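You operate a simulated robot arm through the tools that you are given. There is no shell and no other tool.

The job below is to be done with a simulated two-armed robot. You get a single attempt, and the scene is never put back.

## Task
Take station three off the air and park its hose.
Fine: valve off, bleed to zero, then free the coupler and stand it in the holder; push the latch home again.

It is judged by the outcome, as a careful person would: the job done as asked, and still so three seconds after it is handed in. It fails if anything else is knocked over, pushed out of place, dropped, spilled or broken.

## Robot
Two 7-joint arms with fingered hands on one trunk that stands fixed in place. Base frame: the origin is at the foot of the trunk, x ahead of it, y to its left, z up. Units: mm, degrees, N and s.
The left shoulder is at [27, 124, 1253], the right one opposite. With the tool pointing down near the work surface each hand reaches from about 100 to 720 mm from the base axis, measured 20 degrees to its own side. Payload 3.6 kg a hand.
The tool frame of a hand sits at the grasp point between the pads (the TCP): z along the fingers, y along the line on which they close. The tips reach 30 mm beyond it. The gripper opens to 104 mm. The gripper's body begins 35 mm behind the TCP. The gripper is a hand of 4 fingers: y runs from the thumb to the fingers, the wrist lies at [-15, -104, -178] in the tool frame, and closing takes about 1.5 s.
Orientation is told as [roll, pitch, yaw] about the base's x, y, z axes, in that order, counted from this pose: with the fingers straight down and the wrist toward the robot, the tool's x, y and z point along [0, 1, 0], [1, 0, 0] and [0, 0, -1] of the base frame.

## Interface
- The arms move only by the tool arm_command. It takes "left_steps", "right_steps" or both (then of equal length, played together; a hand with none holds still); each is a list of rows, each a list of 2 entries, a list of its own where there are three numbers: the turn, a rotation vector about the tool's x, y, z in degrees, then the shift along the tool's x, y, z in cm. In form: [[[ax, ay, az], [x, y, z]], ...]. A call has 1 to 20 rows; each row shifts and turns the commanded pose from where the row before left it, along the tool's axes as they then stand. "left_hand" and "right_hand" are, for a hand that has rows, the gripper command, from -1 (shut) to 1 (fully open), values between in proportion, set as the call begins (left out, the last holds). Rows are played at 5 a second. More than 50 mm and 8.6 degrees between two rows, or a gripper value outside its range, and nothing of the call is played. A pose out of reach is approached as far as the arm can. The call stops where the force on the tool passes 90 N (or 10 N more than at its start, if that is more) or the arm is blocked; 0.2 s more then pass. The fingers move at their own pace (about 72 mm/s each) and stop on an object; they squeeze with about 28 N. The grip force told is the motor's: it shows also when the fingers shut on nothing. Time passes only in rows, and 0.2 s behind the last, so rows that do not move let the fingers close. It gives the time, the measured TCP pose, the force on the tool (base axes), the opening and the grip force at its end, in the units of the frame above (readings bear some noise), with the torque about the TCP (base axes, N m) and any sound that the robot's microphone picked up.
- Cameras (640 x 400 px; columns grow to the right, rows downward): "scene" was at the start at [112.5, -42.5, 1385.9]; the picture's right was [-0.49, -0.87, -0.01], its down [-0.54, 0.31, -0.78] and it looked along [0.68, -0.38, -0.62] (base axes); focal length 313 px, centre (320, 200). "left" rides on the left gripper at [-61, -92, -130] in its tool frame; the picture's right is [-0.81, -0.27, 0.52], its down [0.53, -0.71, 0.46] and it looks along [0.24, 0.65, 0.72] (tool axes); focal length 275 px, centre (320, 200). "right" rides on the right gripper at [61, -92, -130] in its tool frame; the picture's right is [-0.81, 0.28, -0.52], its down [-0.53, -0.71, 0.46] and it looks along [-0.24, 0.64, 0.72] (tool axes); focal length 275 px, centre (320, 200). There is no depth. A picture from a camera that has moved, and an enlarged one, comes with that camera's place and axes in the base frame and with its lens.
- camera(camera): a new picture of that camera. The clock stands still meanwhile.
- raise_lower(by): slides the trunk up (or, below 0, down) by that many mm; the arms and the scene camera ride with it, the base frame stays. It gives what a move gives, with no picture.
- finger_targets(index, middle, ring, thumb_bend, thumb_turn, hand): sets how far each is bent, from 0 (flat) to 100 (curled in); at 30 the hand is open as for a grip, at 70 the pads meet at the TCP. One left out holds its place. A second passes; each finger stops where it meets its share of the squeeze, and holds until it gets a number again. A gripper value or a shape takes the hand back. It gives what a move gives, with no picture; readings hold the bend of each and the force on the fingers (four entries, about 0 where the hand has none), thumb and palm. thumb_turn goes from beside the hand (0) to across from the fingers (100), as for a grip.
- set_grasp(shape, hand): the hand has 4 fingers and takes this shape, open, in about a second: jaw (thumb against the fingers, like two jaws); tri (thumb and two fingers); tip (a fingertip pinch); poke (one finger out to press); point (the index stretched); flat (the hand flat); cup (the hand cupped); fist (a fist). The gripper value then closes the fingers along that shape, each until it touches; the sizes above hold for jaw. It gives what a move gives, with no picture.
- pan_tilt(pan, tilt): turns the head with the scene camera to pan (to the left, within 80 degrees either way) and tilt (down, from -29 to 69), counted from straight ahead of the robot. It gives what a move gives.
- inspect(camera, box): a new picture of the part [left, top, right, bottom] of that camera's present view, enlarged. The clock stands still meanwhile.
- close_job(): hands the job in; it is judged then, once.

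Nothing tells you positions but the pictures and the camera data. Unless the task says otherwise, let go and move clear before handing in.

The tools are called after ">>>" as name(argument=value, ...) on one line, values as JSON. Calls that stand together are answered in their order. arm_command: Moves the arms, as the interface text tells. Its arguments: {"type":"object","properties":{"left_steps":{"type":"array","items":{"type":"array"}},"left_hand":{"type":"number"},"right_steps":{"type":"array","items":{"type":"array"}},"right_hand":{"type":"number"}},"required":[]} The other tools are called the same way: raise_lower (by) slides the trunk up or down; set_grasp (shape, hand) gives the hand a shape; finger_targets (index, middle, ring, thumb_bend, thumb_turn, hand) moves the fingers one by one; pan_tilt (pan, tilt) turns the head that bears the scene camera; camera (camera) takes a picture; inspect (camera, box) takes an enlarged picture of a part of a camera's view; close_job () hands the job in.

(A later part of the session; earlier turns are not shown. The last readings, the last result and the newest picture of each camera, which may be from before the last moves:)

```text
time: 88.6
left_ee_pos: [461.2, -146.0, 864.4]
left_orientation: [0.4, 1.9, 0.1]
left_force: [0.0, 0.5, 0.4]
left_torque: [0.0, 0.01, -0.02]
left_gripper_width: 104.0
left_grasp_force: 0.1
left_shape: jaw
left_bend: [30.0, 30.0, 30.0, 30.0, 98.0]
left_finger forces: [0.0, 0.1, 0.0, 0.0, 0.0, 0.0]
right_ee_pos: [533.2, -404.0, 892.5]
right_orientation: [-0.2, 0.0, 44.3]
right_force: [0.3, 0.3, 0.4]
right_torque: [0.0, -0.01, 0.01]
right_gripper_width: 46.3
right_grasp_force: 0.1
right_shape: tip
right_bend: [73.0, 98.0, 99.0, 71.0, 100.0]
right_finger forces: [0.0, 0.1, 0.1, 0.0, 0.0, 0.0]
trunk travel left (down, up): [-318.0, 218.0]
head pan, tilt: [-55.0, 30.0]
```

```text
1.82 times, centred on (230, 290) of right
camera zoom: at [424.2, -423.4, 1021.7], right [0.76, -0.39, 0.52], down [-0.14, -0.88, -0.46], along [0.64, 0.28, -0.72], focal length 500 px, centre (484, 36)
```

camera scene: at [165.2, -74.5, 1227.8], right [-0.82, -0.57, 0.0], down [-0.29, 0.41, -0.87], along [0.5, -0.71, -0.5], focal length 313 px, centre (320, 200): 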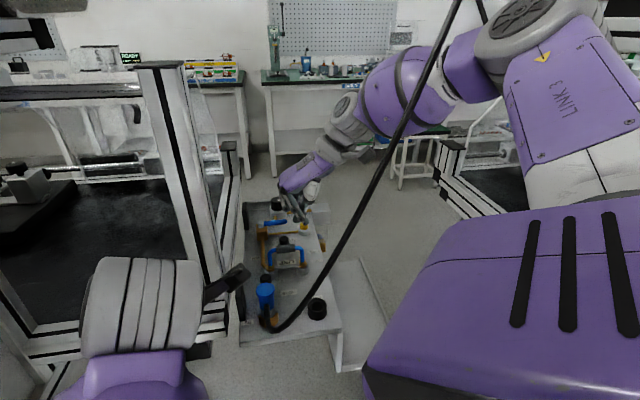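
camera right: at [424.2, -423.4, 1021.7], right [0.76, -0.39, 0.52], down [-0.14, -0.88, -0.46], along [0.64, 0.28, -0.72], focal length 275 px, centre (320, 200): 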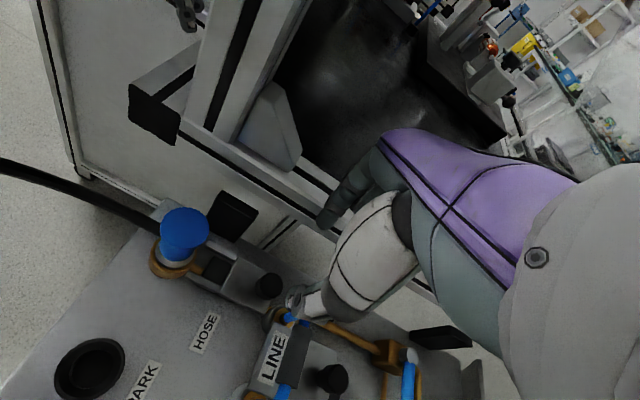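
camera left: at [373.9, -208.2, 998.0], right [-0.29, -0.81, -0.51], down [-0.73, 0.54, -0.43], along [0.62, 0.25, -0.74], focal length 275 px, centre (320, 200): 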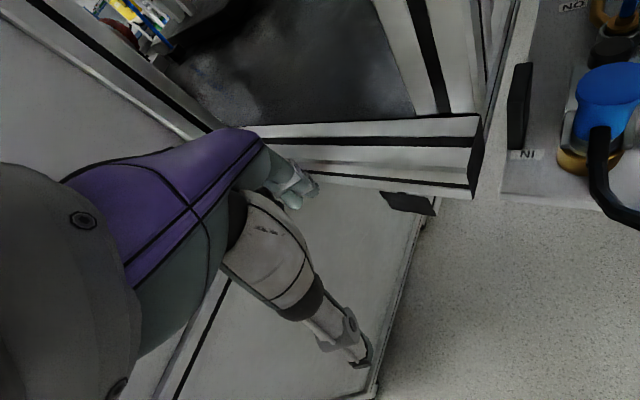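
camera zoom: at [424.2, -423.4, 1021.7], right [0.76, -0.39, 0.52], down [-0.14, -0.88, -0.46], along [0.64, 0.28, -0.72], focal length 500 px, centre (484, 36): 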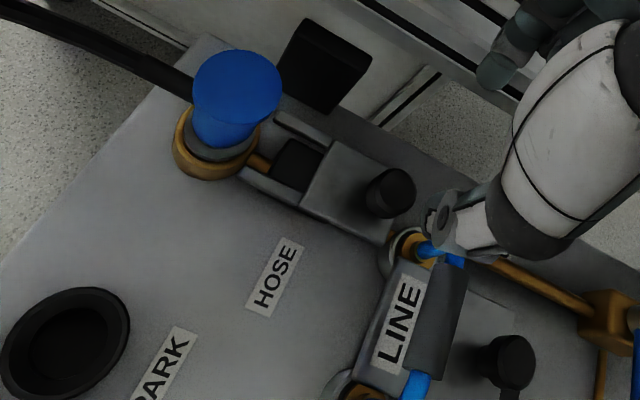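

The latch stays open and the coupler's neck is free. Coupler axis [474.6, -346.4], PARK cup [409.5, -412]. I'll switch to the three-finger grip for a firmer hold on the coupler.

>>> set_grasp(shape="tri", hand="right")

>>> arm_command(right_steps=[[[0, 0, 0], [0, 0, 0]], [[0, 0, 0], [0, 0, 0]], [[0, 0, 0], [0, 0, 0]], [[0, 0, 0], [0, 0, 0]]], right_hand=0.1)

>>> inspect(camera="right", box=[220, 160, 420, 340])

>>> inspect(camera="scene", box=[210, 180, 350, 320])

```text
time: 89.5
left_ee_pos: [461.7, -146.9, 865.0]
left_orientation: [0.5, 1.9, 0.0]
left_force: [0.1, 0.2, 0.0]
left_torque: [0.01, -0.01, 0.01]
left_gripper_width: 104.1
left_grasp_force: 0.1
left_shape: jaw
left_bend: [30.0, 30.0, 30.0, 30.0, 98.0]
left_finger forces: [0.0, 0.0, 0.0, 0.0, 0.0, 0.0]
right_ee_pos: [532.0, -401.7, 891.4]
right_orientation: [-0.2, -0.1, 44.4]
right_force: [0.6, 0.2, 0.8]
right_torque: [-0.01, 0.0, -0.01]
right_gripper_width: 104.0
right_grasp_force: 0.3
right_shape: tri
right_bend: [30.0, 30.0, 99.0, 30.0, 98.0]
right_finger forces: [0.0, 0.0, 0.0, 0.1, 0.1, 0.0]
trunk travel left (down, up): [-318.0, 218.0]
head pan, tilt: [-55.0, 30.0]
```

```text
time: 90.5
left_ee_pos: [460.8, -145.8, 865.0]
left_orientation: [0.6, 1.9, 0.1]
left_force: [0.1, 0.2, 0.3]
left_torque: [0.02, 0.0, -0.03]
left_gripper_width: 104.0
left_grasp_force: 0.1
left_shape: jaw
left_bend: [30.0, 30.0, 30.0, 30.0, 98.0]
left_finger forces: [0.0, 0.0, 0.0, 0.0, 0.1, 0.0]
right_ee_pos: [533.2, -402.3, 892.1]
right_orientation: [-0.3, -0.1, 44.4]
right_force: [-0.8, -0.4, 0.8]
right_torque: [-0.01, -0.02, 0.0]
right_gripper_width: 57.6
right_grasp_force: 0.2
right_shape: tri
right_bend: [74.0, 42.0, 99.0, 67.0, 100.0]
right_finger forces: [0.0, 0.0, 0.1, 0.0, 0.0, 0.1]
trunk travel left (down, up): [-318.0, 218.0]
head pan, tilt: [-55.0, 30.0]
```

```text
2.22 times, centred on (320, 250) of right
camera zoom: at [424.2, -423.3, 1021.6], right [0.76, -0.39, 0.52], down [-0.14, -0.88, -0.45], along [0.64, 0.28, -0.72], focal length 612 px, centre (320, 89)
```

zoom: 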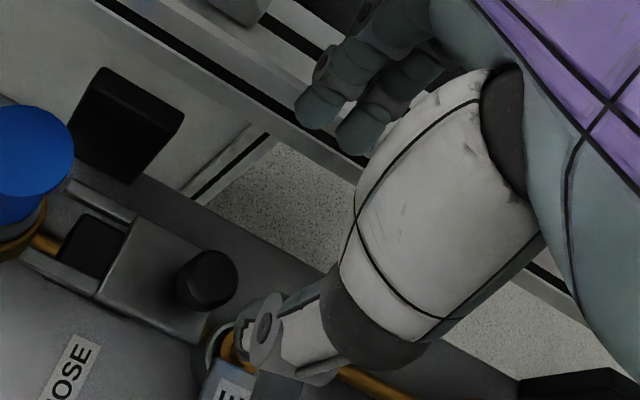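

```text
2.86 times, centred on (280, 250) of scene
camera zoom: at [165.3, -74.5, 1227.8], right [-0.82, -0.57, 0.0], down [-0.29, 0.41, -0.87], along [0.5, -0.71, -0.5], focal length 893 px, centre (434, 57)
```

zoom: 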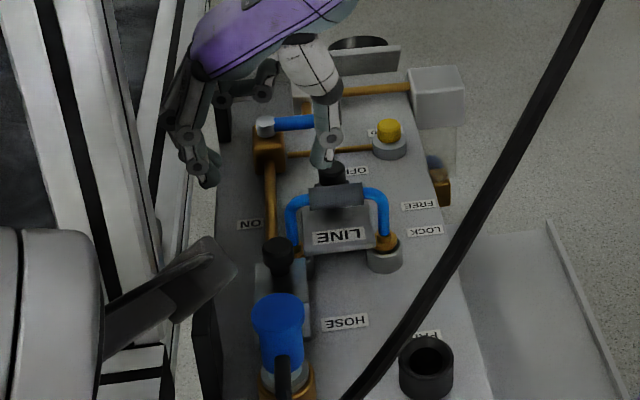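

The three-finger opening is centred and clears the upright plate. I'll turn the hand slightly, to keep its camera arm off the hose, and move above the coupler.

>>> arm_command(right_steps=[[[0, 0, 8], [0, 0, 0]], [[0, 0, 0], [2.65, -0.47, 0.4]], [[0, 0, 0], [2.65, -0.47, 0.4]], [[0, 0, 0], [2.65, -0.47, 0.5]], [[0, 0, 0], [0, 0, 0]]])

>>> camera(camera="right")

>>> camera(camera="scene")

```text
time: 91.7
left_ee_pos: [461.3, -146.3, 865.3]
left_orientation: [0.6, 2.0, -0.1]
left_force: [0.0, 0.7, 0.2]
left_torque: [-0.01, 0.03, 0.02]
left_gripper_width: 104.1
left_grasp_force: 0.0
left_shape: jaw
left_bend: [30.0, 30.0, 30.0, 30.0, 98.0]
left_finger forces: [0.1, 0.1, 0.1, 0.0, 0.1, 0.0]
right_ee_pos: [471.1, -348.7, 879.6]
right_orientation: [-0.2, -0.2, 36.4]
right_force: [-0.1, 0.6, -0.1]
right_torque: [-0.01, -0.01, -0.01]
right_gripper_width: 57.7
right_grasp_force: 0.1
right_shape: tri
right_bend: [74.0, 42.0, 99.0, 67.0, 100.0]
right_finger forces: [0.0, 0.1, 0.0, 0.0, 0.1, 0.1]
trunk travel left (down, up): [-318.0, 218.0]
head pan, tilt: [-55.0, 30.0]
```

```text
taken
camera right: at [361.0, -354.4, 1009.6], right [0.7, -0.49, 0.52], down [-0.26, -0.85, -0.46], along [0.67, 0.18, -0.72], focal length 275 px, centre (320, 200)
```

right: 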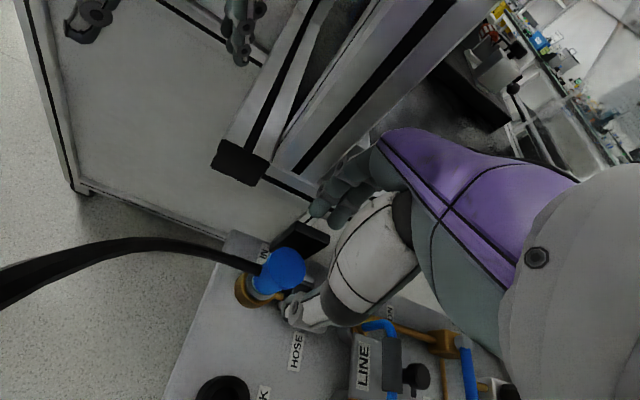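

```text
taken
camera scene: at [165.4, -74.5, 1227.8], right [-0.82, -0.57, 0.0], down [-0.29, 0.41, -0.87], along [0.5, -0.71, -0.5], focal length 313 px, centre (320, 200)
```

scene: 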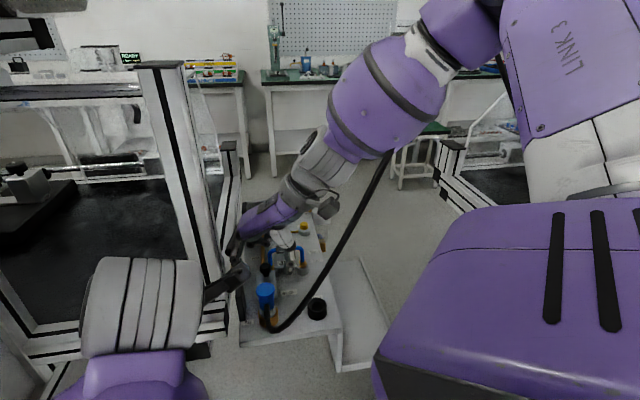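

The coupler is directly below, about 4 mm off along the closing line. I'll correct that and descend around it, checking partway.

>>> arm_command(right_steps=[[[0, 0, 0], [0, 0.4, 1.2]], [[0, 0, 0], [0, 0, 1.2]], [[0, 0, 0], [0, 0, 1.2]], [[0, 0, 0], [0, 0, 0]]])

>>> inspect(camera="right", box=[200, 160, 400, 360])

>>> inspect(camera="scene", box=[210, 220, 330, 340])

```text
time: 92.7
left_ee_pos: [461.6, -146.7, 865.1]
left_orientation: [0.6, 1.9, -0.1]
left_force: [0.4, -0.5, 0.5]
left_torque: [-0.03, 0.02, 0.01]
left_gripper_width: 103.9
left_grasp_force: 0.1
left_shape: jaw
left_bend: [30.0, 30.0, 30.0, 30.0, 98.0]
left_finger forces: [0.1, 0.1, 0.0, 0.1, 0.0, 0.0]
right_ee_pos: [476.9, -346.8, 843.9]
right_orientation: [-0.2, -0.2, 36.4]
right_force: [-1.0, 0.3, 0.3]
right_torque: [0.02, -0.08, -0.01]
right_gripper_width: 57.7
right_grasp_force: 0.0
right_shape: tri
right_bend: [74.0, 43.0, 99.0, 67.0, 100.0]
right_finger forces: [0.0, 1.1, 0.0, 0.1, 0.0, 0.0]
trunk travel left (down, up): [-318.0, 218.0]
head pan, tilt: [-55.0, 30.0]
```

```text
2.00 times, centred on (300, 260) of right
camera zoom: at [365.2, -352.1, 973.3], right [0.7, -0.49, 0.52], down [-0.26, -0.85, -0.46], along [0.67, 0.18, -0.72], focal length 551 px, centre (360, 80)
```

zoom: 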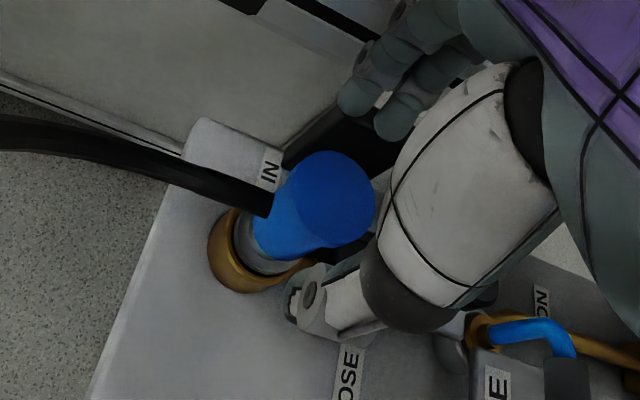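

```text
3.33 times, centred on (270, 280) of scene
camera zoom: at [165.2, -74.5, 1227.8], right [-0.82, -0.57, 0.0], down [-0.29, 0.41, -0.87], along [0.5, -0.71, -0.5], focal length 1042 px, centre (487, -67)
```

zoom: 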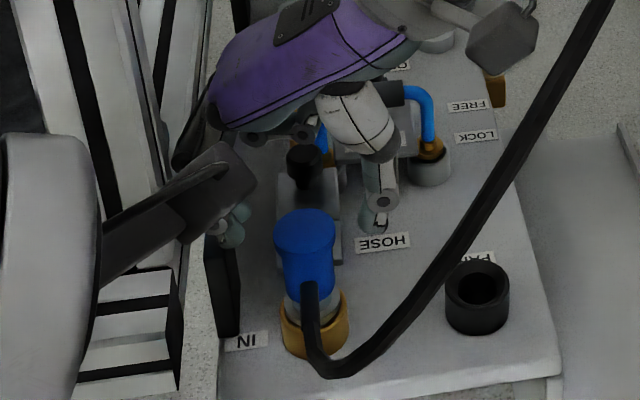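

The middle finger is just brushing the upright black plate (1 N). I'll rise a little, narrow the opening to about 47 mm, and recheck.

>>> arm_command(right_steps=[[[0, 0, 0], [0, 0, -1.0]], [[0, 0, 0], [0, 0, 0]], [[0, 0, 0], [0, 0, 0]], [[0, 0, 0], [0, 0, 0]]], right_hand=-0.12)

>>> inspect(camera="right", box=[220, 180, 380, 340])

>>> inspect(camera="scene", box=[230, 230, 310, 330])

```text
time: 93.7
left_ee_pos: [460.8, -146.1, 865.4]
left_orientation: [0.5, 1.9, -0.1]
left_force: [0.3, 0.6, 0.7]
left_torque: [0.03, 0.0, 0.0]
left_gripper_width: 104.0
left_grasp_force: 0.0
left_shape: jaw
left_bend: [30.0, 30.0, 30.0, 30.0, 98.0]
left_finger forces: [0.1, 0.0, 0.1, 0.1, 0.0, 0.0]
right_ee_pos: [477.1, -346.0, 853.9]
right_orientation: [-0.1, -0.2, 36.4]
right_force: [0.5, 1.0, -0.6]
right_torque: [0.03, 0.01, 0.0]
right_gripper_width: 46.4
right_grasp_force: 0.0
right_shape: tri
right_bend: [74.0, 47.0, 99.0, 71.0, 100.0]
right_finger forces: [0.0, 0.0, 0.0, 0.0, 0.0, 0.1]
trunk travel left (down, up): [-318.0, 218.0]
head pan, tilt: [-55.0, 30.0]
```

```text
2.50 times, centred on (300, 260) of right
camera zoom: at [365.9, -351.8, 983.5], right [0.7, -0.49, 0.52], down [-0.26, -0.85, -0.46], along [0.67, 0.18, -0.72], focal length 688 px, centre (370, 50)
```

zoom: 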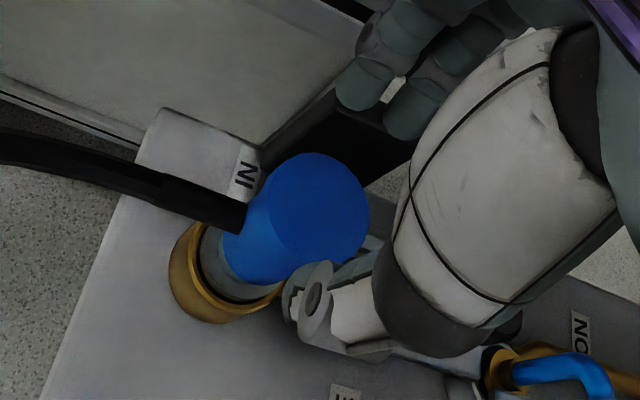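

```text
4.00 times, centred on (270, 280) of scene
camera zoom: at [165.3, -74.6, 1227.8], right [-0.82, -0.57, 0.0], down [-0.29, 0.41, -0.87], along [0.5, -0.71, -0.5], focal length 1251 px, centre (520, -120)
```

zoom: 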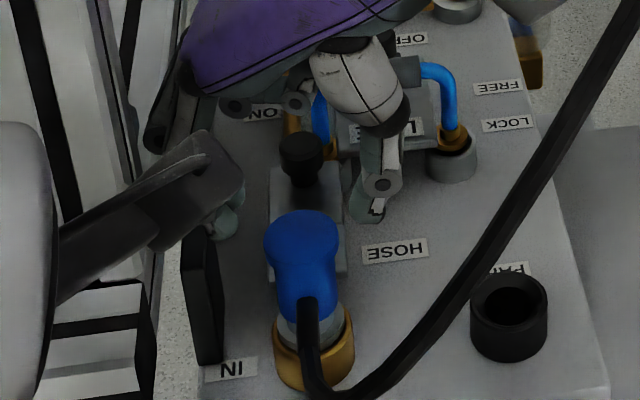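

The opening is narrower now. I'll turn back a few degrees and shift 5 mm toward the thumb side so the fingers pass clear of that plate, then descend again.

>>> arm_command(right_steps=[[[0, 0, -8], [0, 0, 0]], [[0, 0, 0], [0.14, -0.5, 0]], [[0, 0, 0], [0, 0, 1.2]], [[0, 0, 0], [0, 0, 1.0]], [[0, 0, 0], [0, 0, 0]]])

>>> inspect(camera="right", box=[220, 180, 380, 340])

>>> inspect(camera="scene", box=[230, 230, 310, 330])

```text
time: 94.9
left_ee_pos: [460.6, -147.1, 864.1]
left_orientation: [0.5, 1.8, 0.0]
left_force: [-0.1, 0.4, 0.6]
left_torque: [0.04, -0.02, 0.01]
left_gripper_width: 103.9
left_grasp_force: 0.1
left_shape: jaw
left_bend: [30.0, 30.0, 30.0, 30.0, 98.0]
left_finger forces: [0.1, 0.1, 0.1, 0.0, 0.0, 0.1]
right_ee_pos: [471.6, -348.8, 831.8]
right_orientation: [-0.2, -0.1, 44.3]
right_force: [-0.2, -1.0, 0.8]
right_torque: [-0.03, -0.02, -0.01]
right_gripper_width: 46.3
right_grasp_force: 0.1
right_shape: tri
right_bend: [74.0, 47.0, 99.0, 71.0, 100.0]
right_finger forces: [0.1, 0.0, 0.0, 0.1, 0.0, 0.0]
trunk travel left (down, up): [-318.0, 218.0]
head pan, tilt: [-55.0, 30.0]
```

```text
2.50 times, centred on (300, 260) of right
camera zoom: at [362.7, -369.3, 961.1], right [0.76, -0.39, 0.52], down [-0.14, -0.88, -0.45], along [0.64, 0.28, -0.72], focal length 688 px, centre (370, 50)
```

zoom: 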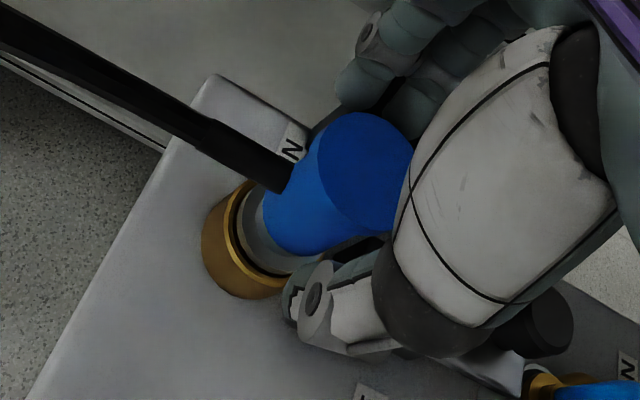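

```text
4.00 times, centred on (270, 280) of scene
camera zoom: at [165.3, -74.5, 1227.8], right [-0.82, -0.57, 0.0], down [-0.29, 0.41, -0.87], along [0.5, -0.71, -0.5], focal length 1251 px, centre (520, -120)
```

zoom: 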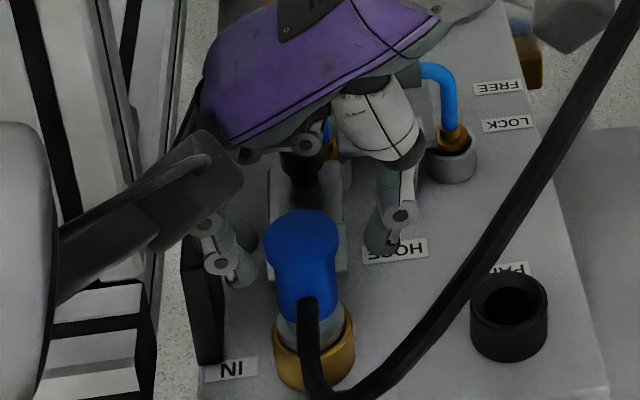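

Fingers clear on both sides. Descending the last 20 mm and closing gently on the coupler.

>>> arm_command(right_steps=[[[0, 0, 0], [0, 0, 1.0]], [[0, 0, 0], [0, 0, 0.9]], [[0, 0, 0], [0, 0, 0]]])

>>> inspect(camera="right", box=[220, 180, 380, 340])

>>> inspect(camera="scene", box=[230, 230, 310, 330])

```text
time: 95.7
left_ee_pos: [460.1, -146.1, 864.8]
left_orientation: [0.6, 1.9, -0.1]
left_force: [1.2, 0.1, 0.0]
left_torque: [0.02, 0.02, 0.01]
left_gripper_width: 104.2
left_grasp_force: 0.0
left_shape: jaw
left_bend: [30.0, 30.0, 30.0, 30.0, 98.0]
left_finger forces: [0.1, 0.0, 0.0, 0.0, 0.0, 0.0]
right_ee_pos: [470.8, -349.3, 812.1]
right_orientation: [-0.3, -0.2, 44.3]
right_force: [0.5, -0.1, 0.4]
right_torque: [-0.04, -0.04, 0.02]
right_gripper_width: 46.2
right_grasp_force: 0.0
right_shape: tri
right_bend: [74.0, 47.0, 99.0, 71.0, 100.0]
right_finger forces: [0.0, 0.0, 0.0, 0.1, 0.1, 0.0]
trunk travel left (down, up): [-318.0, 218.0]
head pan, tilt: [-55.0, 30.0]
```

```text
2.50 times, centred on (300, 260) of right
camera zoom: at [362.3, -369.0, 941.6], right [0.76, -0.39, 0.52], down [-0.14, -0.88, -0.45], along [0.64, 0.27, -0.72], focal length 688 px, centre (370, 50)
```

zoom: 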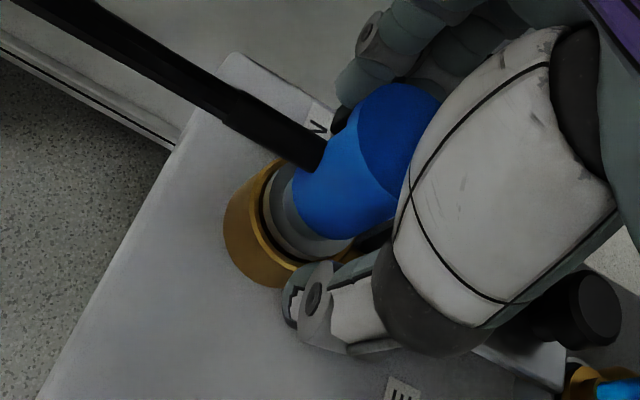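

```text
4.00 times, centred on (270, 280) of scene
camera zoom: at [165.2, -74.5, 1227.8], right [-0.82, -0.57, 0.0], down [-0.29, 0.41, -0.87], along [0.5, -0.71, -0.5], focal length 1251 px, centre (520, -120)
```

zoom: 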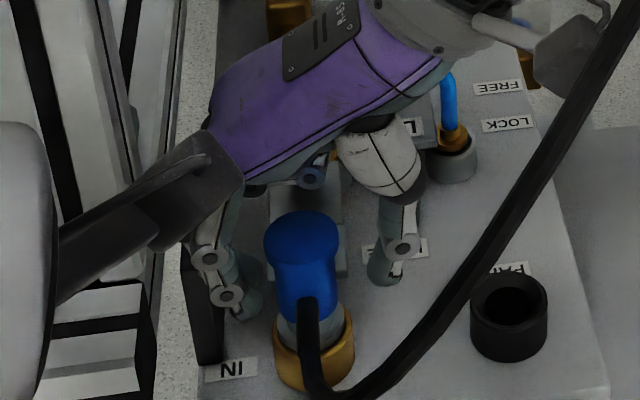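

>>> arm_command(right_steps=[[[0, 0, 0], [0, 0, 0]], [[0, 0, 0], [0, 0, 0]], [[0, 0, 0], [0, 0, 0]], [[0, 0, 0], [0, 0, 0]], [[0, 0, 0], [0, 0, 0]], [[0, 0, 0], [0, 0, 0]], [[0, 0, 0], [0, 0, 0]]], right_hand=-1)

>>> inspect(camera="right", box=[220, 180, 380, 340])

>>> inspect(camera="scene", box=[230, 230, 310, 330])

```text
time: 97.3
left_ee_pos: [461.6, -146.5, 864.7]
left_orientation: [0.5, 1.9, -0.1]
left_force: [1.0, 0.6, 0.0]
left_torque: [-0.02, 0.03, -0.02]
left_gripper_width: 104.2
left_grasp_force: 0.0
left_shape: jaw
left_bend: [30.0, 30.0, 30.0, 30.0, 98.0]
left_finger forces: [0.0, 0.0, 0.0, 0.0, 0.1, 0.0]
right_ee_pos: [472.1, -348.5, 811.5]
right_orientation: [-0.2, -0.1, 44.3]
right_force: [-0.6, -0.4, -0.4]
right_torque: [-0.02, -0.01, 0.01]
right_gripper_width: 19.2
right_grasp_force: 27.6
right_shape: tri
right_bend: [73.0, 59.0, 100.0, 75.0, 100.0]
right_finger forces: [11.8, 12.7, 0.0, 0.0, 24.1, 0.0]
trunk travel left (down, up): [-318.0, 218.0]
head pan, tilt: [-55.0, 30.0]
```

```text
2.50 times, centred on (300, 260) of right
camera zoom: at [362.3, -369.0, 941.7], right [0.76, -0.39, 0.52], down [-0.14, -0.88, -0.45], along [0.63, 0.28, -0.72], focal length 688 px, centre (370, 50)
```

zoom: 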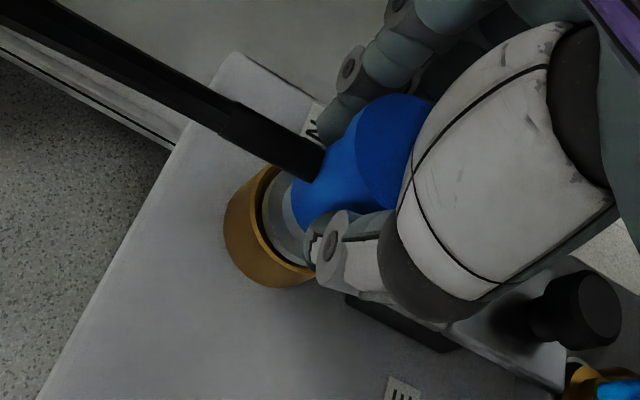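

```text
4.00 times, centred on (270, 280) of scene
camera zoom: at [165.3, -74.6, 1227.8], right [-0.82, -0.57, 0.0], down [-0.29, 0.41, -0.87], along [0.5, -0.71, -0.5], focal length 1251 px, centre (520, -120)
```

zoom: 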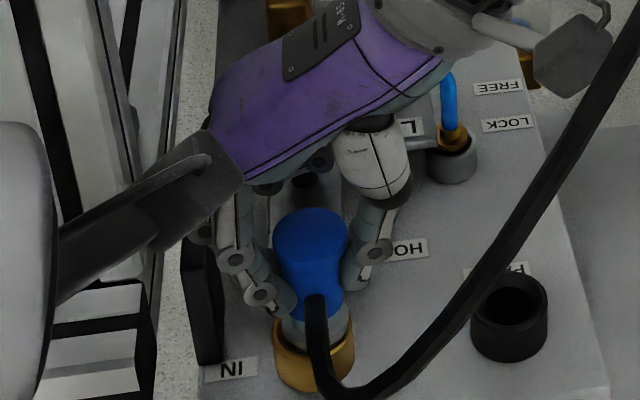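

The coupler is held between two fingers and the thumb (about 24 N). I'll lift it gently and watch the force.

>>> arm_command(right_steps=[[[0, 0, 0], [0, 0, -0.4]], [[0, 0, 0], [0, 0, -0.4]], [[0, 0, 0], [0, 0, 0]]])

>>> inspect(camera="right", box=[220, 180, 380, 340])

```text
time: 98.1
left_ee_pos: [460.3, -145.6, 865.0]
left_orientation: [0.5, 2.0, -0.1]
left_force: [-0.3, -0.3, -0.1]
left_torque: [0.01, 0.0, 0.01]
left_gripper_width: 104.0
left_grasp_force: 0.1
left_shape: jaw
left_bend: [30.0, 30.0, 30.0, 30.0, 98.0]
left_finger forces: [0.1, 0.0, 0.1, 0.0, 0.0, 0.0]
right_ee_pos: [471.3, -348.3, 819.6]
right_orientation: [-0.2, -0.1, 44.3]
right_force: [-0.1, 0.5, -1.0]
right_torque: [0.01, 0.0, 0.03]
right_gripper_width: 19.1
right_grasp_force: 28.1
right_shape: tri
right_bend: [73.0, 59.0, 100.0, 75.0, 100.0]
right_finger forces: [11.8, 12.8, 0.0, 0.1, 24.3, 0.0]
trunk travel left (down, up): [-318.0, 218.0]
head pan, tilt: [-55.0, 30.0]
```

```text
2.50 times, centred on (300, 260) of right
camera zoom: at [362.1, -368.5, 948.9], right [0.76, -0.39, 0.52], down [-0.14, -0.88, -0.46], along [0.63, 0.28, -0.72], focal length 688 px, centre (370, 50)
```

zoom: 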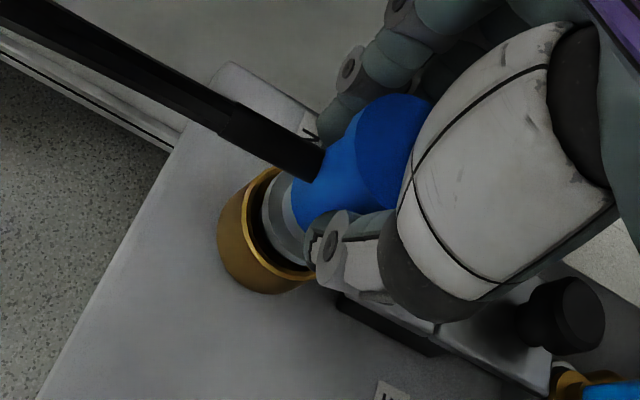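

It's coming out freely with almost no force. I'll lift it clear.

>>> arm_command(right_steps=[[[0, 0, 0], [0, 0, -1.0]], [[0, 0, 0], [0, 0, -1.0]], [[0, 0, 0], [0, 0, -1.0]], [[0, 0, 0], [0, 0, -1.0]], [[0, 0, 0], [0, 0, 0]]])

>>> camera(camera="right")

>>> inspect(camera="scene", box=[210, 200, 350, 340])

```text
time: 99.3
left_ee_pos: [462.2, -146.0, 863.7]
left_orientation: [0.6, 1.9, 0.0]
left_force: [0.3, 0.2, -0.1]
left_torque: [0.02, -0.02, 0.0]
left_gripper_width: 104.1
left_grasp_force: 0.1
left_shape: jaw
left_bend: [30.0, 30.0, 30.0, 30.0, 98.0]
left_finger forces: [0.1, 0.1, 0.0, 0.0, 0.0, 0.0]
right_ee_pos: [471.4, -348.0, 858.1]
right_orientation: [-0.2, -0.2, 44.3]
right_force: [-0.5, 0.0, -0.7]
right_torque: [-0.04, 0.0, 0.0]
right_gripper_width: 19.4
right_grasp_force: 28.0
right_shape: tri
right_bend: [73.0, 59.0, 100.0, 75.0, 100.0]
right_finger forces: [11.8, 12.8, 0.0, 0.0, 24.2, 0.0]
trunk travel left (down, up): [-318.0, 218.0]
head pan, tilt: [-55.0, 30.0]
```

```text
taken
camera right: at [362.5, -369.2, 988.5], right [0.76, -0.39, 0.52], down [-0.14, -0.88, -0.46], along [0.63, 0.28, -0.72], focal length 275 px, centre (320, 200)
```

right: 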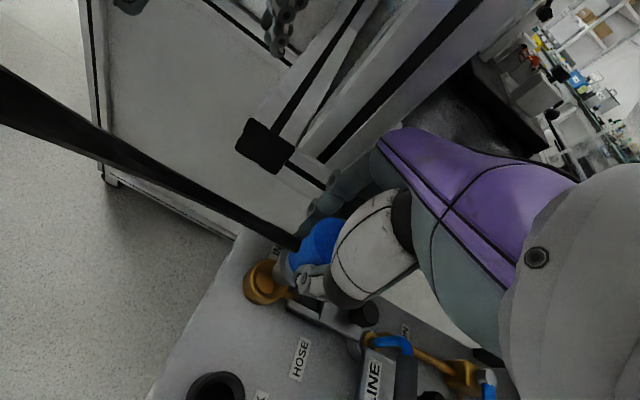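

```text
2.86 times, centred on (280, 270) of scene
camera zoom: at [165.4, -74.6, 1227.8], right [-0.82, -0.57, 0.0], down [-0.29, 0.41, -0.87], along [0.5, -0.71, -0.5], focal length 893 px, centre (434, 0)
```

zoom: 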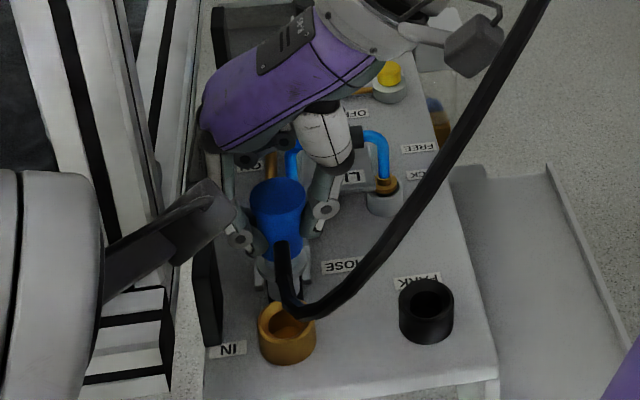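

The coupler is out of its socket. I'll raise it a bit more and carry it across toward the PARK cup, checking on the way.

>>> arm_command(right_steps=[[[0, 0, 0], [0, 0, -1.0]], [[0, 0, 0], [0, 0, -1.0]], [[0, 0, 0], [-0.05, -2.0, 0]], [[0, 0, 0], [-0.05, -2.0, 0]], [[0, 0, 0], [0, 0, 0]]])

>>> camera(camera="right")

>>> camera(camera="scene")

```text
time: 100.5
left_ee_pos: [461.1, -146.6, 865.7]
left_orientation: [0.4, 1.9, 0.0]
left_force: [0.1, 0.0, 0.3]
left_torque: [0.0, -0.03, 0.0]
left_gripper_width: 103.7
left_grasp_force: 0.0
left_shape: jaw
left_bend: [30.0, 30.0, 30.0, 30.0, 98.0]
left_finger forces: [0.0, 0.0, 0.0, 0.1, 0.1, 0.1]
right_ee_pos: [442.9, -379.3, 878.1]
right_orientation: [-0.2, -0.1, 44.3]
right_force: [0.7, 0.9, -1.3]
right_torque: [0.01, 0.0, 0.02]
right_gripper_width: 18.9
right_grasp_force: 27.6
right_shape: tri
right_bend: [73.0, 59.0, 100.0, 75.0, 100.0]
right_finger forces: [12.0, 12.8, 0.0, 0.1, 24.4, 0.0]
trunk travel left (down, up): [-318.0, 218.0]
head pan, tilt: [-55.0, 30.0]
```

```text
taken
camera right: at [334.3, -398.8, 1007.8], right [0.76, -0.39, 0.52], down [-0.14, -0.88, -0.46], along [0.63, 0.28, -0.72], focal length 275 px, centre (320, 200)
```

right: 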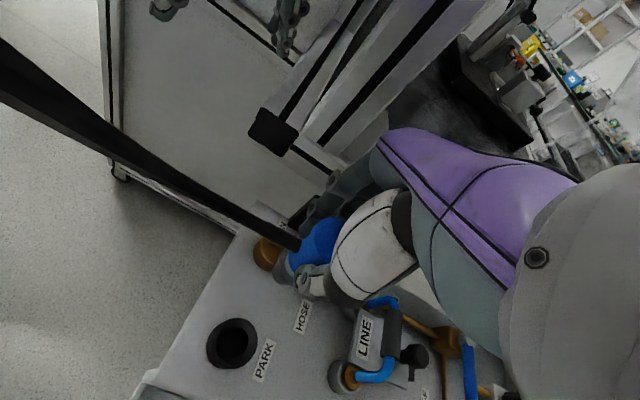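

```text
taken
camera scene: at [165.4, -74.6, 1227.8], right [-0.82, -0.57, 0.0], down [-0.29, 0.41, -0.87], along [0.5, -0.71, -0.5], focal length 313 px, centre (320, 200)
```

scene: 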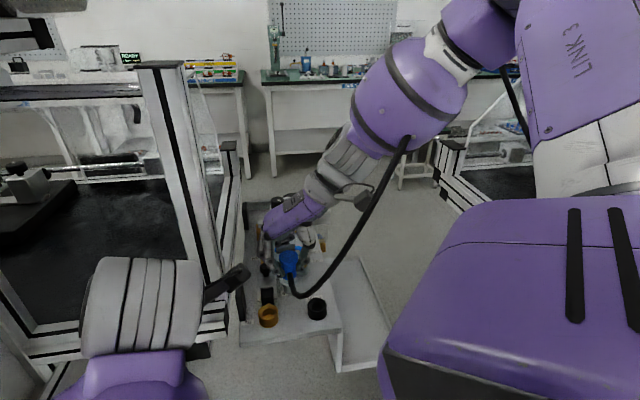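

>>> arm_command(right_steps=[[[0, 0, 0], [-0.05, -1.8, 0]], [[0, 0, 0], [-0.05, -1.8, 0]], [[0, 0, 0], [0, -1.6, 0]], [[0, 0, 0], [0, 0, 0]]])

>>> camera(camera="right")

>>> inspect(camera="right", box=[200, 190, 360, 350])

>>> inspect(camera="scene", box=[250, 200, 370, 340])

```text
time: 101.5
left_ee_pos: [461.5, -147.3, 865.1]
left_orientation: [0.5, 1.9, 0.0]
left_force: [0.1, 0.4, 0.7]
left_torque: [-0.04, -0.01, -0.01]
left_gripper_width: 103.9
left_grasp_force: 0.0
left_shape: jaw
left_bend: [30.0, 30.0, 30.0, 30.0, 98.0]
left_finger forces: [0.0, 0.0, 0.0, 0.1, 0.1, 0.0]
right_ee_pos: [405.8, -415.2, 879.9]
right_orientation: [-0.2, -0.1, 44.2]
right_force: [-0.2, -0.1, -1.5]
right_torque: [-0.01, 0.03, -0.01]
right_gripper_width: 19.1
right_grasp_force: 28.4
right_shape: tri
right_bend: [73.0, 59.0, 100.0, 75.0, 100.0]
right_finger forces: [12.1, 13.0, 0.0, 0.0, 24.3, 0.0]
trunk travel left (down, up): [-318.0, 218.0]
head pan, tilt: [-55.0, 30.0]
```

```text
taken
camera right: at [296.8, -435.1, 1008.9], right [0.76, -0.39, 0.52], down [-0.14, -0.88, -0.46], along [0.63, 0.28, -0.72], focal length 275 px, centre (320, 200)
```

right: 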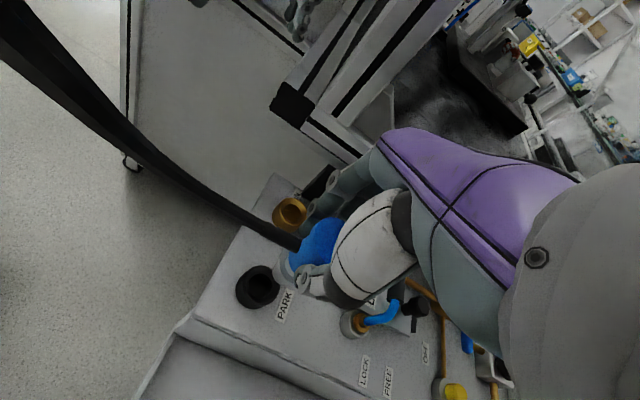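

```text
2.50 times, centred on (280, 270) of right
camera zoom: at [296.8, -435.1, 1008.9], right [0.76, -0.39, 0.52], down [-0.14, -0.88, -0.46], along [0.63, 0.28, -0.72], focal length 688 px, centre (420, 25)
```

zoom: 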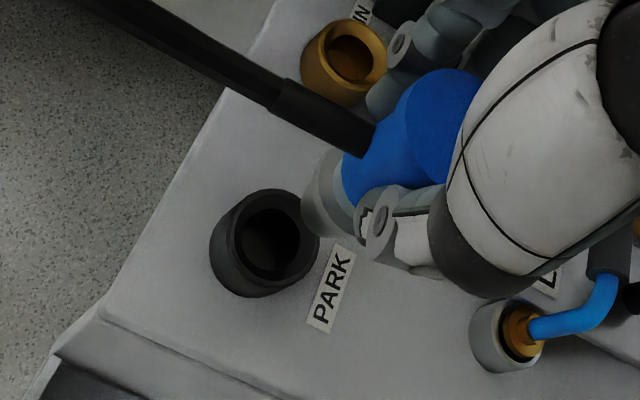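

```text
2.86 times, centred on (310, 270) of scene
camera zoom: at [165.4, -74.6, 1227.8], right [-0.82, -0.57, 0.0], down [-0.29, 0.41, -0.87], along [0.5, -0.71, -0.5], focal length 893 px, centre (349, 0)
```

zoom: 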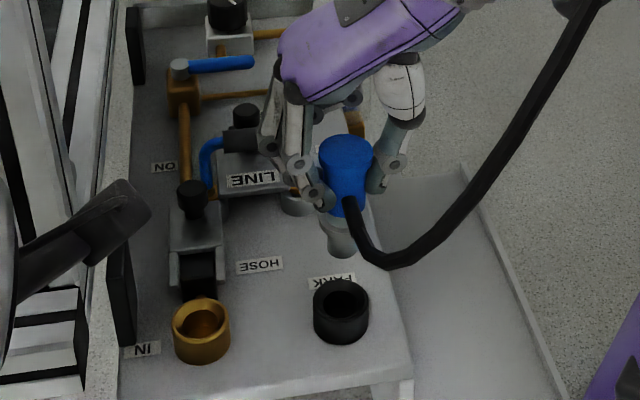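

The coupler hangs vertically next to the PARK cup, nearly above it. I'll make a small 3 mm correction and lower it to just above the rim to check alignment.

>>> arm_command(right_steps=[[[0, 0, 0], [0.1, 0.25, 0]], [[0, 0, 0], [0, 0, 1.2]], [[0, 0, 0], [0, 0, 1.2]], [[0, 0, 0], [0, 0, 0]]])

>>> inspect(camera="right", box=[240, 200, 360, 320])

>>> inspect(camera="scene", box=[270, 240, 370, 340])

```text
time: 102.5
left_ee_pos: [461.4, -146.0, 864.8]
left_orientation: [0.5, 1.9, 0.0]
left_force: [-0.5, -0.6, 0.7]
left_torque: [0.01, -0.01, 0.0]
left_gripper_width: 103.8
left_grasp_force: 0.0
left_shape: jaw
left_bend: [30.0, 30.0, 30.0, 30.0, 98.0]
left_finger forces: [0.0, 0.0, 0.0, 0.0, 0.0, 0.0]
right_ee_pos: [407.9, -411.8, 855.2]
right_orientation: [-0.1, -0.1, 44.3]
right_force: [-0.6, -0.4, -1.7]
right_torque: [-0.01, 0.04, 0.01]
right_gripper_width: 19.0
right_grasp_force: 28.2
right_shape: tri
right_bend: [73.0, 59.0, 100.0, 75.0, 100.0]
right_finger forces: [12.1, 13.1, 0.0, 0.1, 24.3, 0.1]
trunk travel left (down, up): [-318.0, 218.0]
head pan, tilt: [-55.0, 30.0]
```

```text
3.33 times, centred on (300, 260) of right
camera zoom: at [298.4, -432.4, 984.9], right [0.76, -0.39, 0.52], down [-0.14, -0.88, -0.45], along [0.63, 0.28, -0.72], focal length 918 px, centre (387, 0)
```

zoom: 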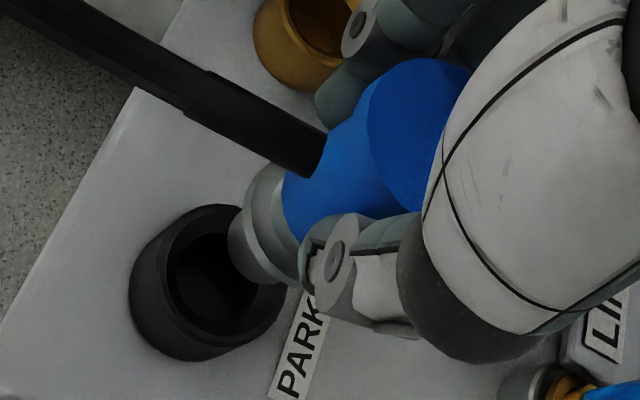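

```text
4.00 times, centred on (320, 290) of scene
camera zoom: at [165.3, -74.5, 1227.8], right [-0.82, -0.57, 0.0], down [-0.29, 0.41, -0.87], along [0.5, -0.71, -0.5], focal length 1251 px, centre (320, -160)
```

zoom: 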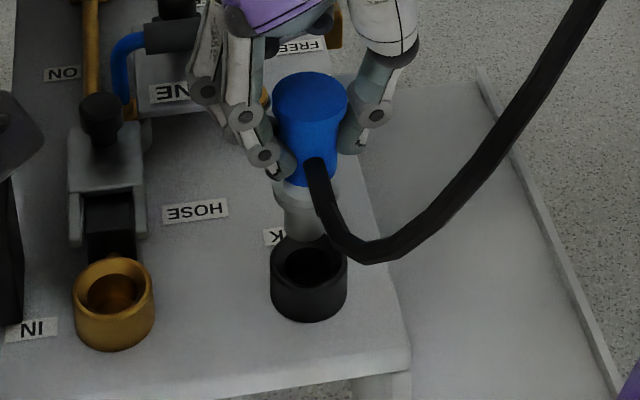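

Alignment looks good to within 2–3 mm. A small trim and lowering to just above the rim.

>>> arm_command(right_steps=[[[0, 0, 0], [0.12, 0, 0]], [[0, 0, 0], [0, 0, 0.6]], [[0, 0, 0], [0, 0, 0.6]], [[0, 0, 0], [0, 0, 0]]])

>>> inspect(camera="right", box=[240, 200, 360, 320])

>>> inspect(camera="scene", box=[290, 250, 350, 310])

```text
time: 103.5
left_ee_pos: [462.2, -146.4, 865.2]
left_orientation: [0.5, 1.9, 0.1]
left_force: [0.4, -0.6, -0.8]
left_torque: [0.0, -0.01, -0.01]
left_gripper_width: 104.1
left_grasp_force: 0.1
left_shape: jaw
left_bend: [30.0, 30.0, 30.0, 30.0, 98.0]
left_finger forces: [0.0, 0.1, 0.0, 0.0, 0.0, 0.1]
right_ee_pos: [406.7, -411.1, 843.4]
right_orientation: [-0.3, -0.1, 44.3]
right_force: [-0.4, 0.6, -0.7]
right_torque: [-0.01, 0.03, -0.03]
right_gripper_width: 19.1
right_grasp_force: 27.9
right_shape: tri
right_bend: [73.0, 59.0, 100.0, 75.0, 100.0]
right_finger forces: [12.0, 13.1, 0.1, 0.0, 24.2, 0.0]
trunk travel left (down, up): [-318.0, 218.0]
head pan, tilt: [-55.0, 30.0]
```

```text
3.33 times, centred on (300, 260) of right
camera zoom: at [297.6, -431.2, 973.1], right [0.76, -0.39, 0.52], down [-0.14, -0.88, -0.45], along [0.64, 0.27, -0.72], focal length 918 px, centre (387, 0)
```

zoom: 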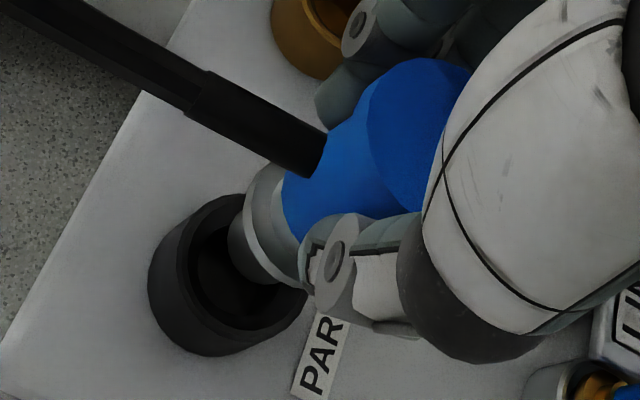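

```text
6.67 times, centred on (320, 280) of scene
camera zoom: at [165.3, -74.6, 1227.8], right [-0.82, -0.57, 0.0], down [-0.29, 0.41, -0.87], along [0.5, -0.71, -0.5], focal length 2085 px, centre (320, -333)
```

zoom: 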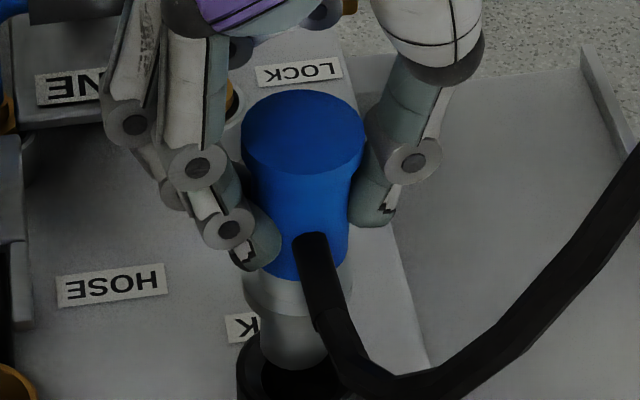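

The plug is 2–3 mm off toward the socket side. I'll trim that and start lowering it into the cup, watching the force.

>>> arm_command(right_steps=[[[0, 0, 0], [0.13, -0.23, 0]], [[0, 0, 0], [0, 0, 0.5]], [[0, 0, 0], [0, 0, 0.5]], [[0, 0, 0], [0, 0, 0]]])

>>> inspect(camera="right", box=[240, 200, 360, 320])

>>> inspect(camera="scene", box=[290, 260, 350, 320])

```text
time: 104.5
left_ee_pos: [461.3, -148.0, 865.4]
left_orientation: [0.5, 1.9, 0.1]
left_force: [0.1, 0.7, 0.0]
left_torque: [0.03, 0.01, -0.01]
left_gripper_width: 104.1
left_grasp_force: 0.0
left_shape: jaw
left_bend: [30.0, 30.0, 30.0, 30.0, 98.0]
left_finger forces: [0.0, 0.1, 0.0, 0.1, 0.1, 0.0]
right_ee_pos: [402.7, -412.2, 833.5]
right_orientation: [-0.2, -0.1, 44.4]
right_force: [0.0, -0.2, -1.7]
right_torque: [0.01, 0.03, 0.01]
right_gripper_width: 19.1
right_grasp_force: 28.3
right_shape: tri
right_bend: [73.0, 59.0, 100.0, 75.0, 100.0]
right_finger forces: [12.1, 13.0, 0.1, 0.0, 24.3, 0.0]
trunk travel left (down, up): [-318.0, 218.0]
head pan, tilt: [-55.0, 30.0]
```

```text
3.33 times, centred on (300, 260) of right
camera zoom: at [295.1, -432.1, 962.9], right [0.76, -0.39, 0.52], down [-0.14, -0.88, -0.45], along [0.63, 0.28, -0.72], focal length 918 px, centre (387, 0)
```

zoom: 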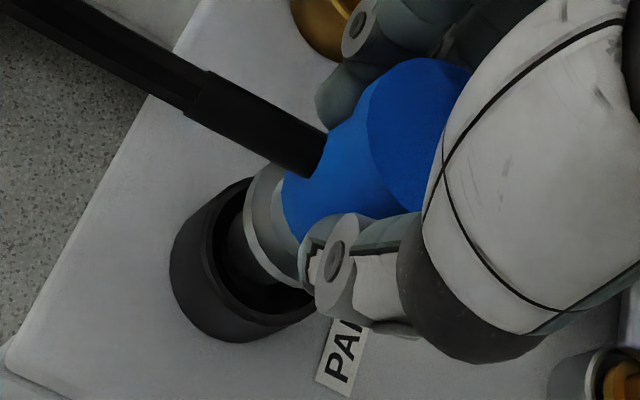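

```text
6.67 times, centred on (320, 290) of scene
camera zoom: at [165.3, -74.6, 1227.8], right [-0.82, -0.57, 0.0], down [-0.29, 0.41, -0.87], along [0.5, -0.71, -0.5], focal length 2085 px, centre (320, -400)
```

zoom: 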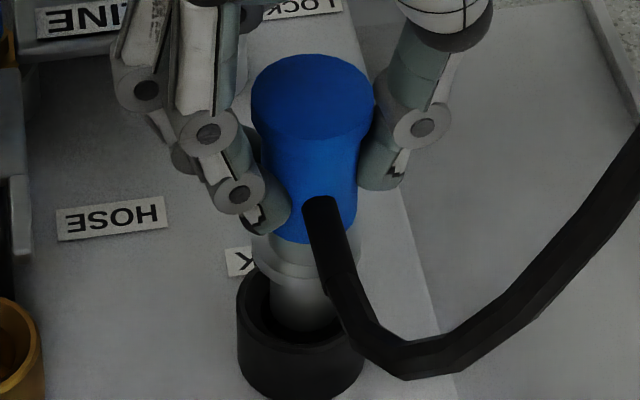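

The plug is entering the cup with no contact force. Continuing down in small steps.

>>> arm_command(right_steps=[[[0, 0, 0], [0.1, 0, 0.4]], [[0, 0, 0], [0, 0, 0.4]], [[0, 0, 0], [0, 0, 0]]])

>>> inspect(camera="right", box=[240, 200, 360, 320])

>>> inspect(camera="scene", box=[290, 260, 350, 320])

```text
time: 105.3
left_ee_pos: [461.6, -146.9, 865.6]
left_orientation: [0.5, 1.8, -0.1]
left_force: [-0.1, -0.2, 0.3]
left_torque: [-0.03, 0.0, 0.0]
left_gripper_width: 103.9
left_grasp_force: 0.0
left_shape: jaw
left_bend: [30.0, 30.0, 30.0, 30.0, 98.0]
left_finger forces: [0.1, 0.0, 0.1, 0.0, 0.0, 0.0]
right_ee_pos: [403.9, -410.5, 826.8]
right_orientation: [-0.3, -0.1, 44.3]
right_force: [0.1, -0.5, -0.2]
right_torque: [-0.04, -0.02, -0.01]
right_gripper_width: 19.0
right_grasp_force: 27.9
right_shape: tri
right_bend: [73.0, 59.0, 100.0, 75.0, 100.0]
right_finger forces: [11.8, 13.5, 0.1, 0.0, 24.3, 0.1]
trunk travel left (down, up): [-318.0, 218.0]
head pan, tilt: [-55.0, 30.0]
```

```text
3.33 times, centred on (300, 260) of right
camera zoom: at [295.4, -431.1, 955.3], right [0.76, -0.39, 0.52], down [-0.14, -0.88, -0.45], along [0.64, 0.27, -0.72], focal length 918 px, centre (387, 0)
```

zoom: 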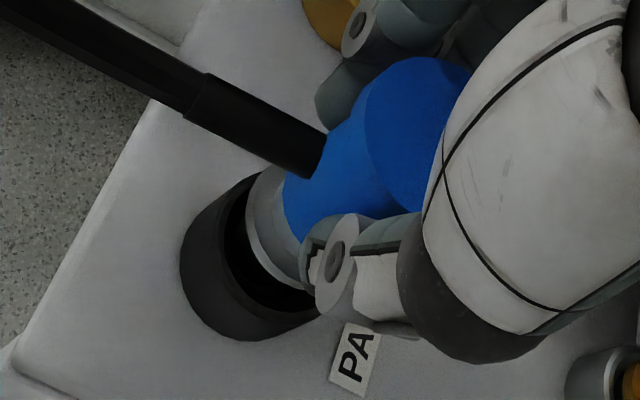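

```text
6.67 times, centred on (320, 290) of scene
camera zoom: at [165.3, -74.6, 1227.8], right [-0.82, -0.57, 0.0], down [-0.29, 0.41, -0.87], along [0.5, -0.71, -0.5], focal length 2085 px, centre (320, -400)
```

zoom: 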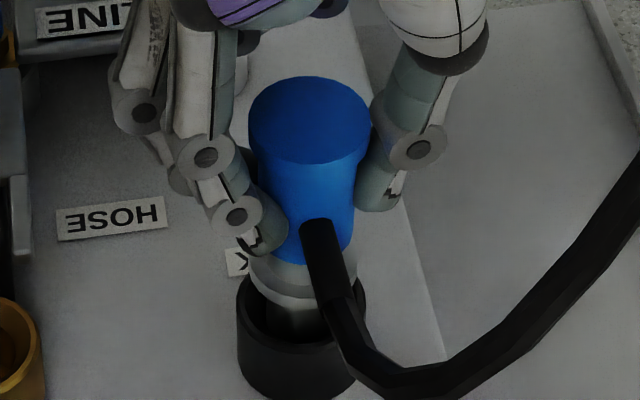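

>>> arm_command(right_steps=[[[0, 0, 0], [0, 0, 0.4]], [[0, 0, 0], [0, 0, 0.3]], [[0, 0, 0], [0, 0, 0]]])

>>> inspect(camera="right", box=[240, 200, 360, 320])

>>> inspect(camera="scene", box=[290, 260, 350, 320])

```text
time: 106.1
left_ee_pos: [461.0, -146.6, 864.2]
left_orientation: [0.6, 1.9, 0.0]
left_force: [0.1, -0.4, -0.7]
left_torque: [0.0, 0.01, -0.03]
left_gripper_width: 103.9
left_grasp_force: 0.1
left_shape: jaw
left_bend: [30.0, 30.0, 30.0, 30.0, 98.0]
left_finger forces: [0.1, 0.0, 0.1, 0.0, 0.1, 0.0]
right_ee_pos: [404.1, -410.6, 819.9]
right_orientation: [-0.2, -0.1, 44.3]
right_force: [1.3, -0.5, -1.5]
right_torque: [-0.04, -0.01, 0.02]
right_gripper_width: 19.1
right_grasp_force: 28.4
right_shape: tri
right_bend: [73.0, 59.0, 100.0, 75.0, 100.0]
right_finger forces: [11.7, 13.7, 0.0, 0.1, 24.4, 0.0]
trunk travel left (down, up): [-318.0, 218.0]
head pan, tilt: [-55.0, 30.0]
```

```text
3.33 times, centred on (300, 260) of right
camera zoom: at [295.0, -431.3, 949.2], right [0.76, -0.39, 0.52], down [-0.14, -0.88, -0.45], along [0.63, 0.27, -0.72], focal length 918 px, centre (387, 0)
```

zoom: 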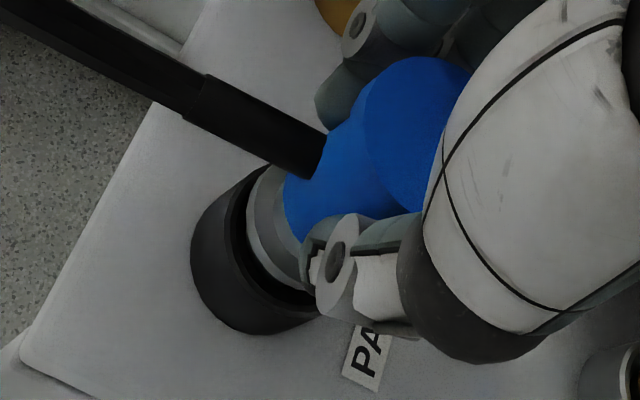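

```text
6.67 times, centred on (320, 290) of scene
camera zoom: at [165.3, -74.6, 1227.8], right [-0.82, -0.57, 0.0], down [-0.29, 0.41, -0.87], along [0.5, -0.71, -0.5], focal length 2085 px, centre (320, -400)
```

zoom: 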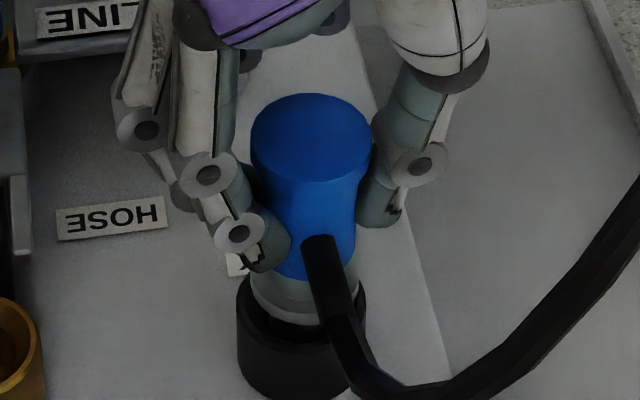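

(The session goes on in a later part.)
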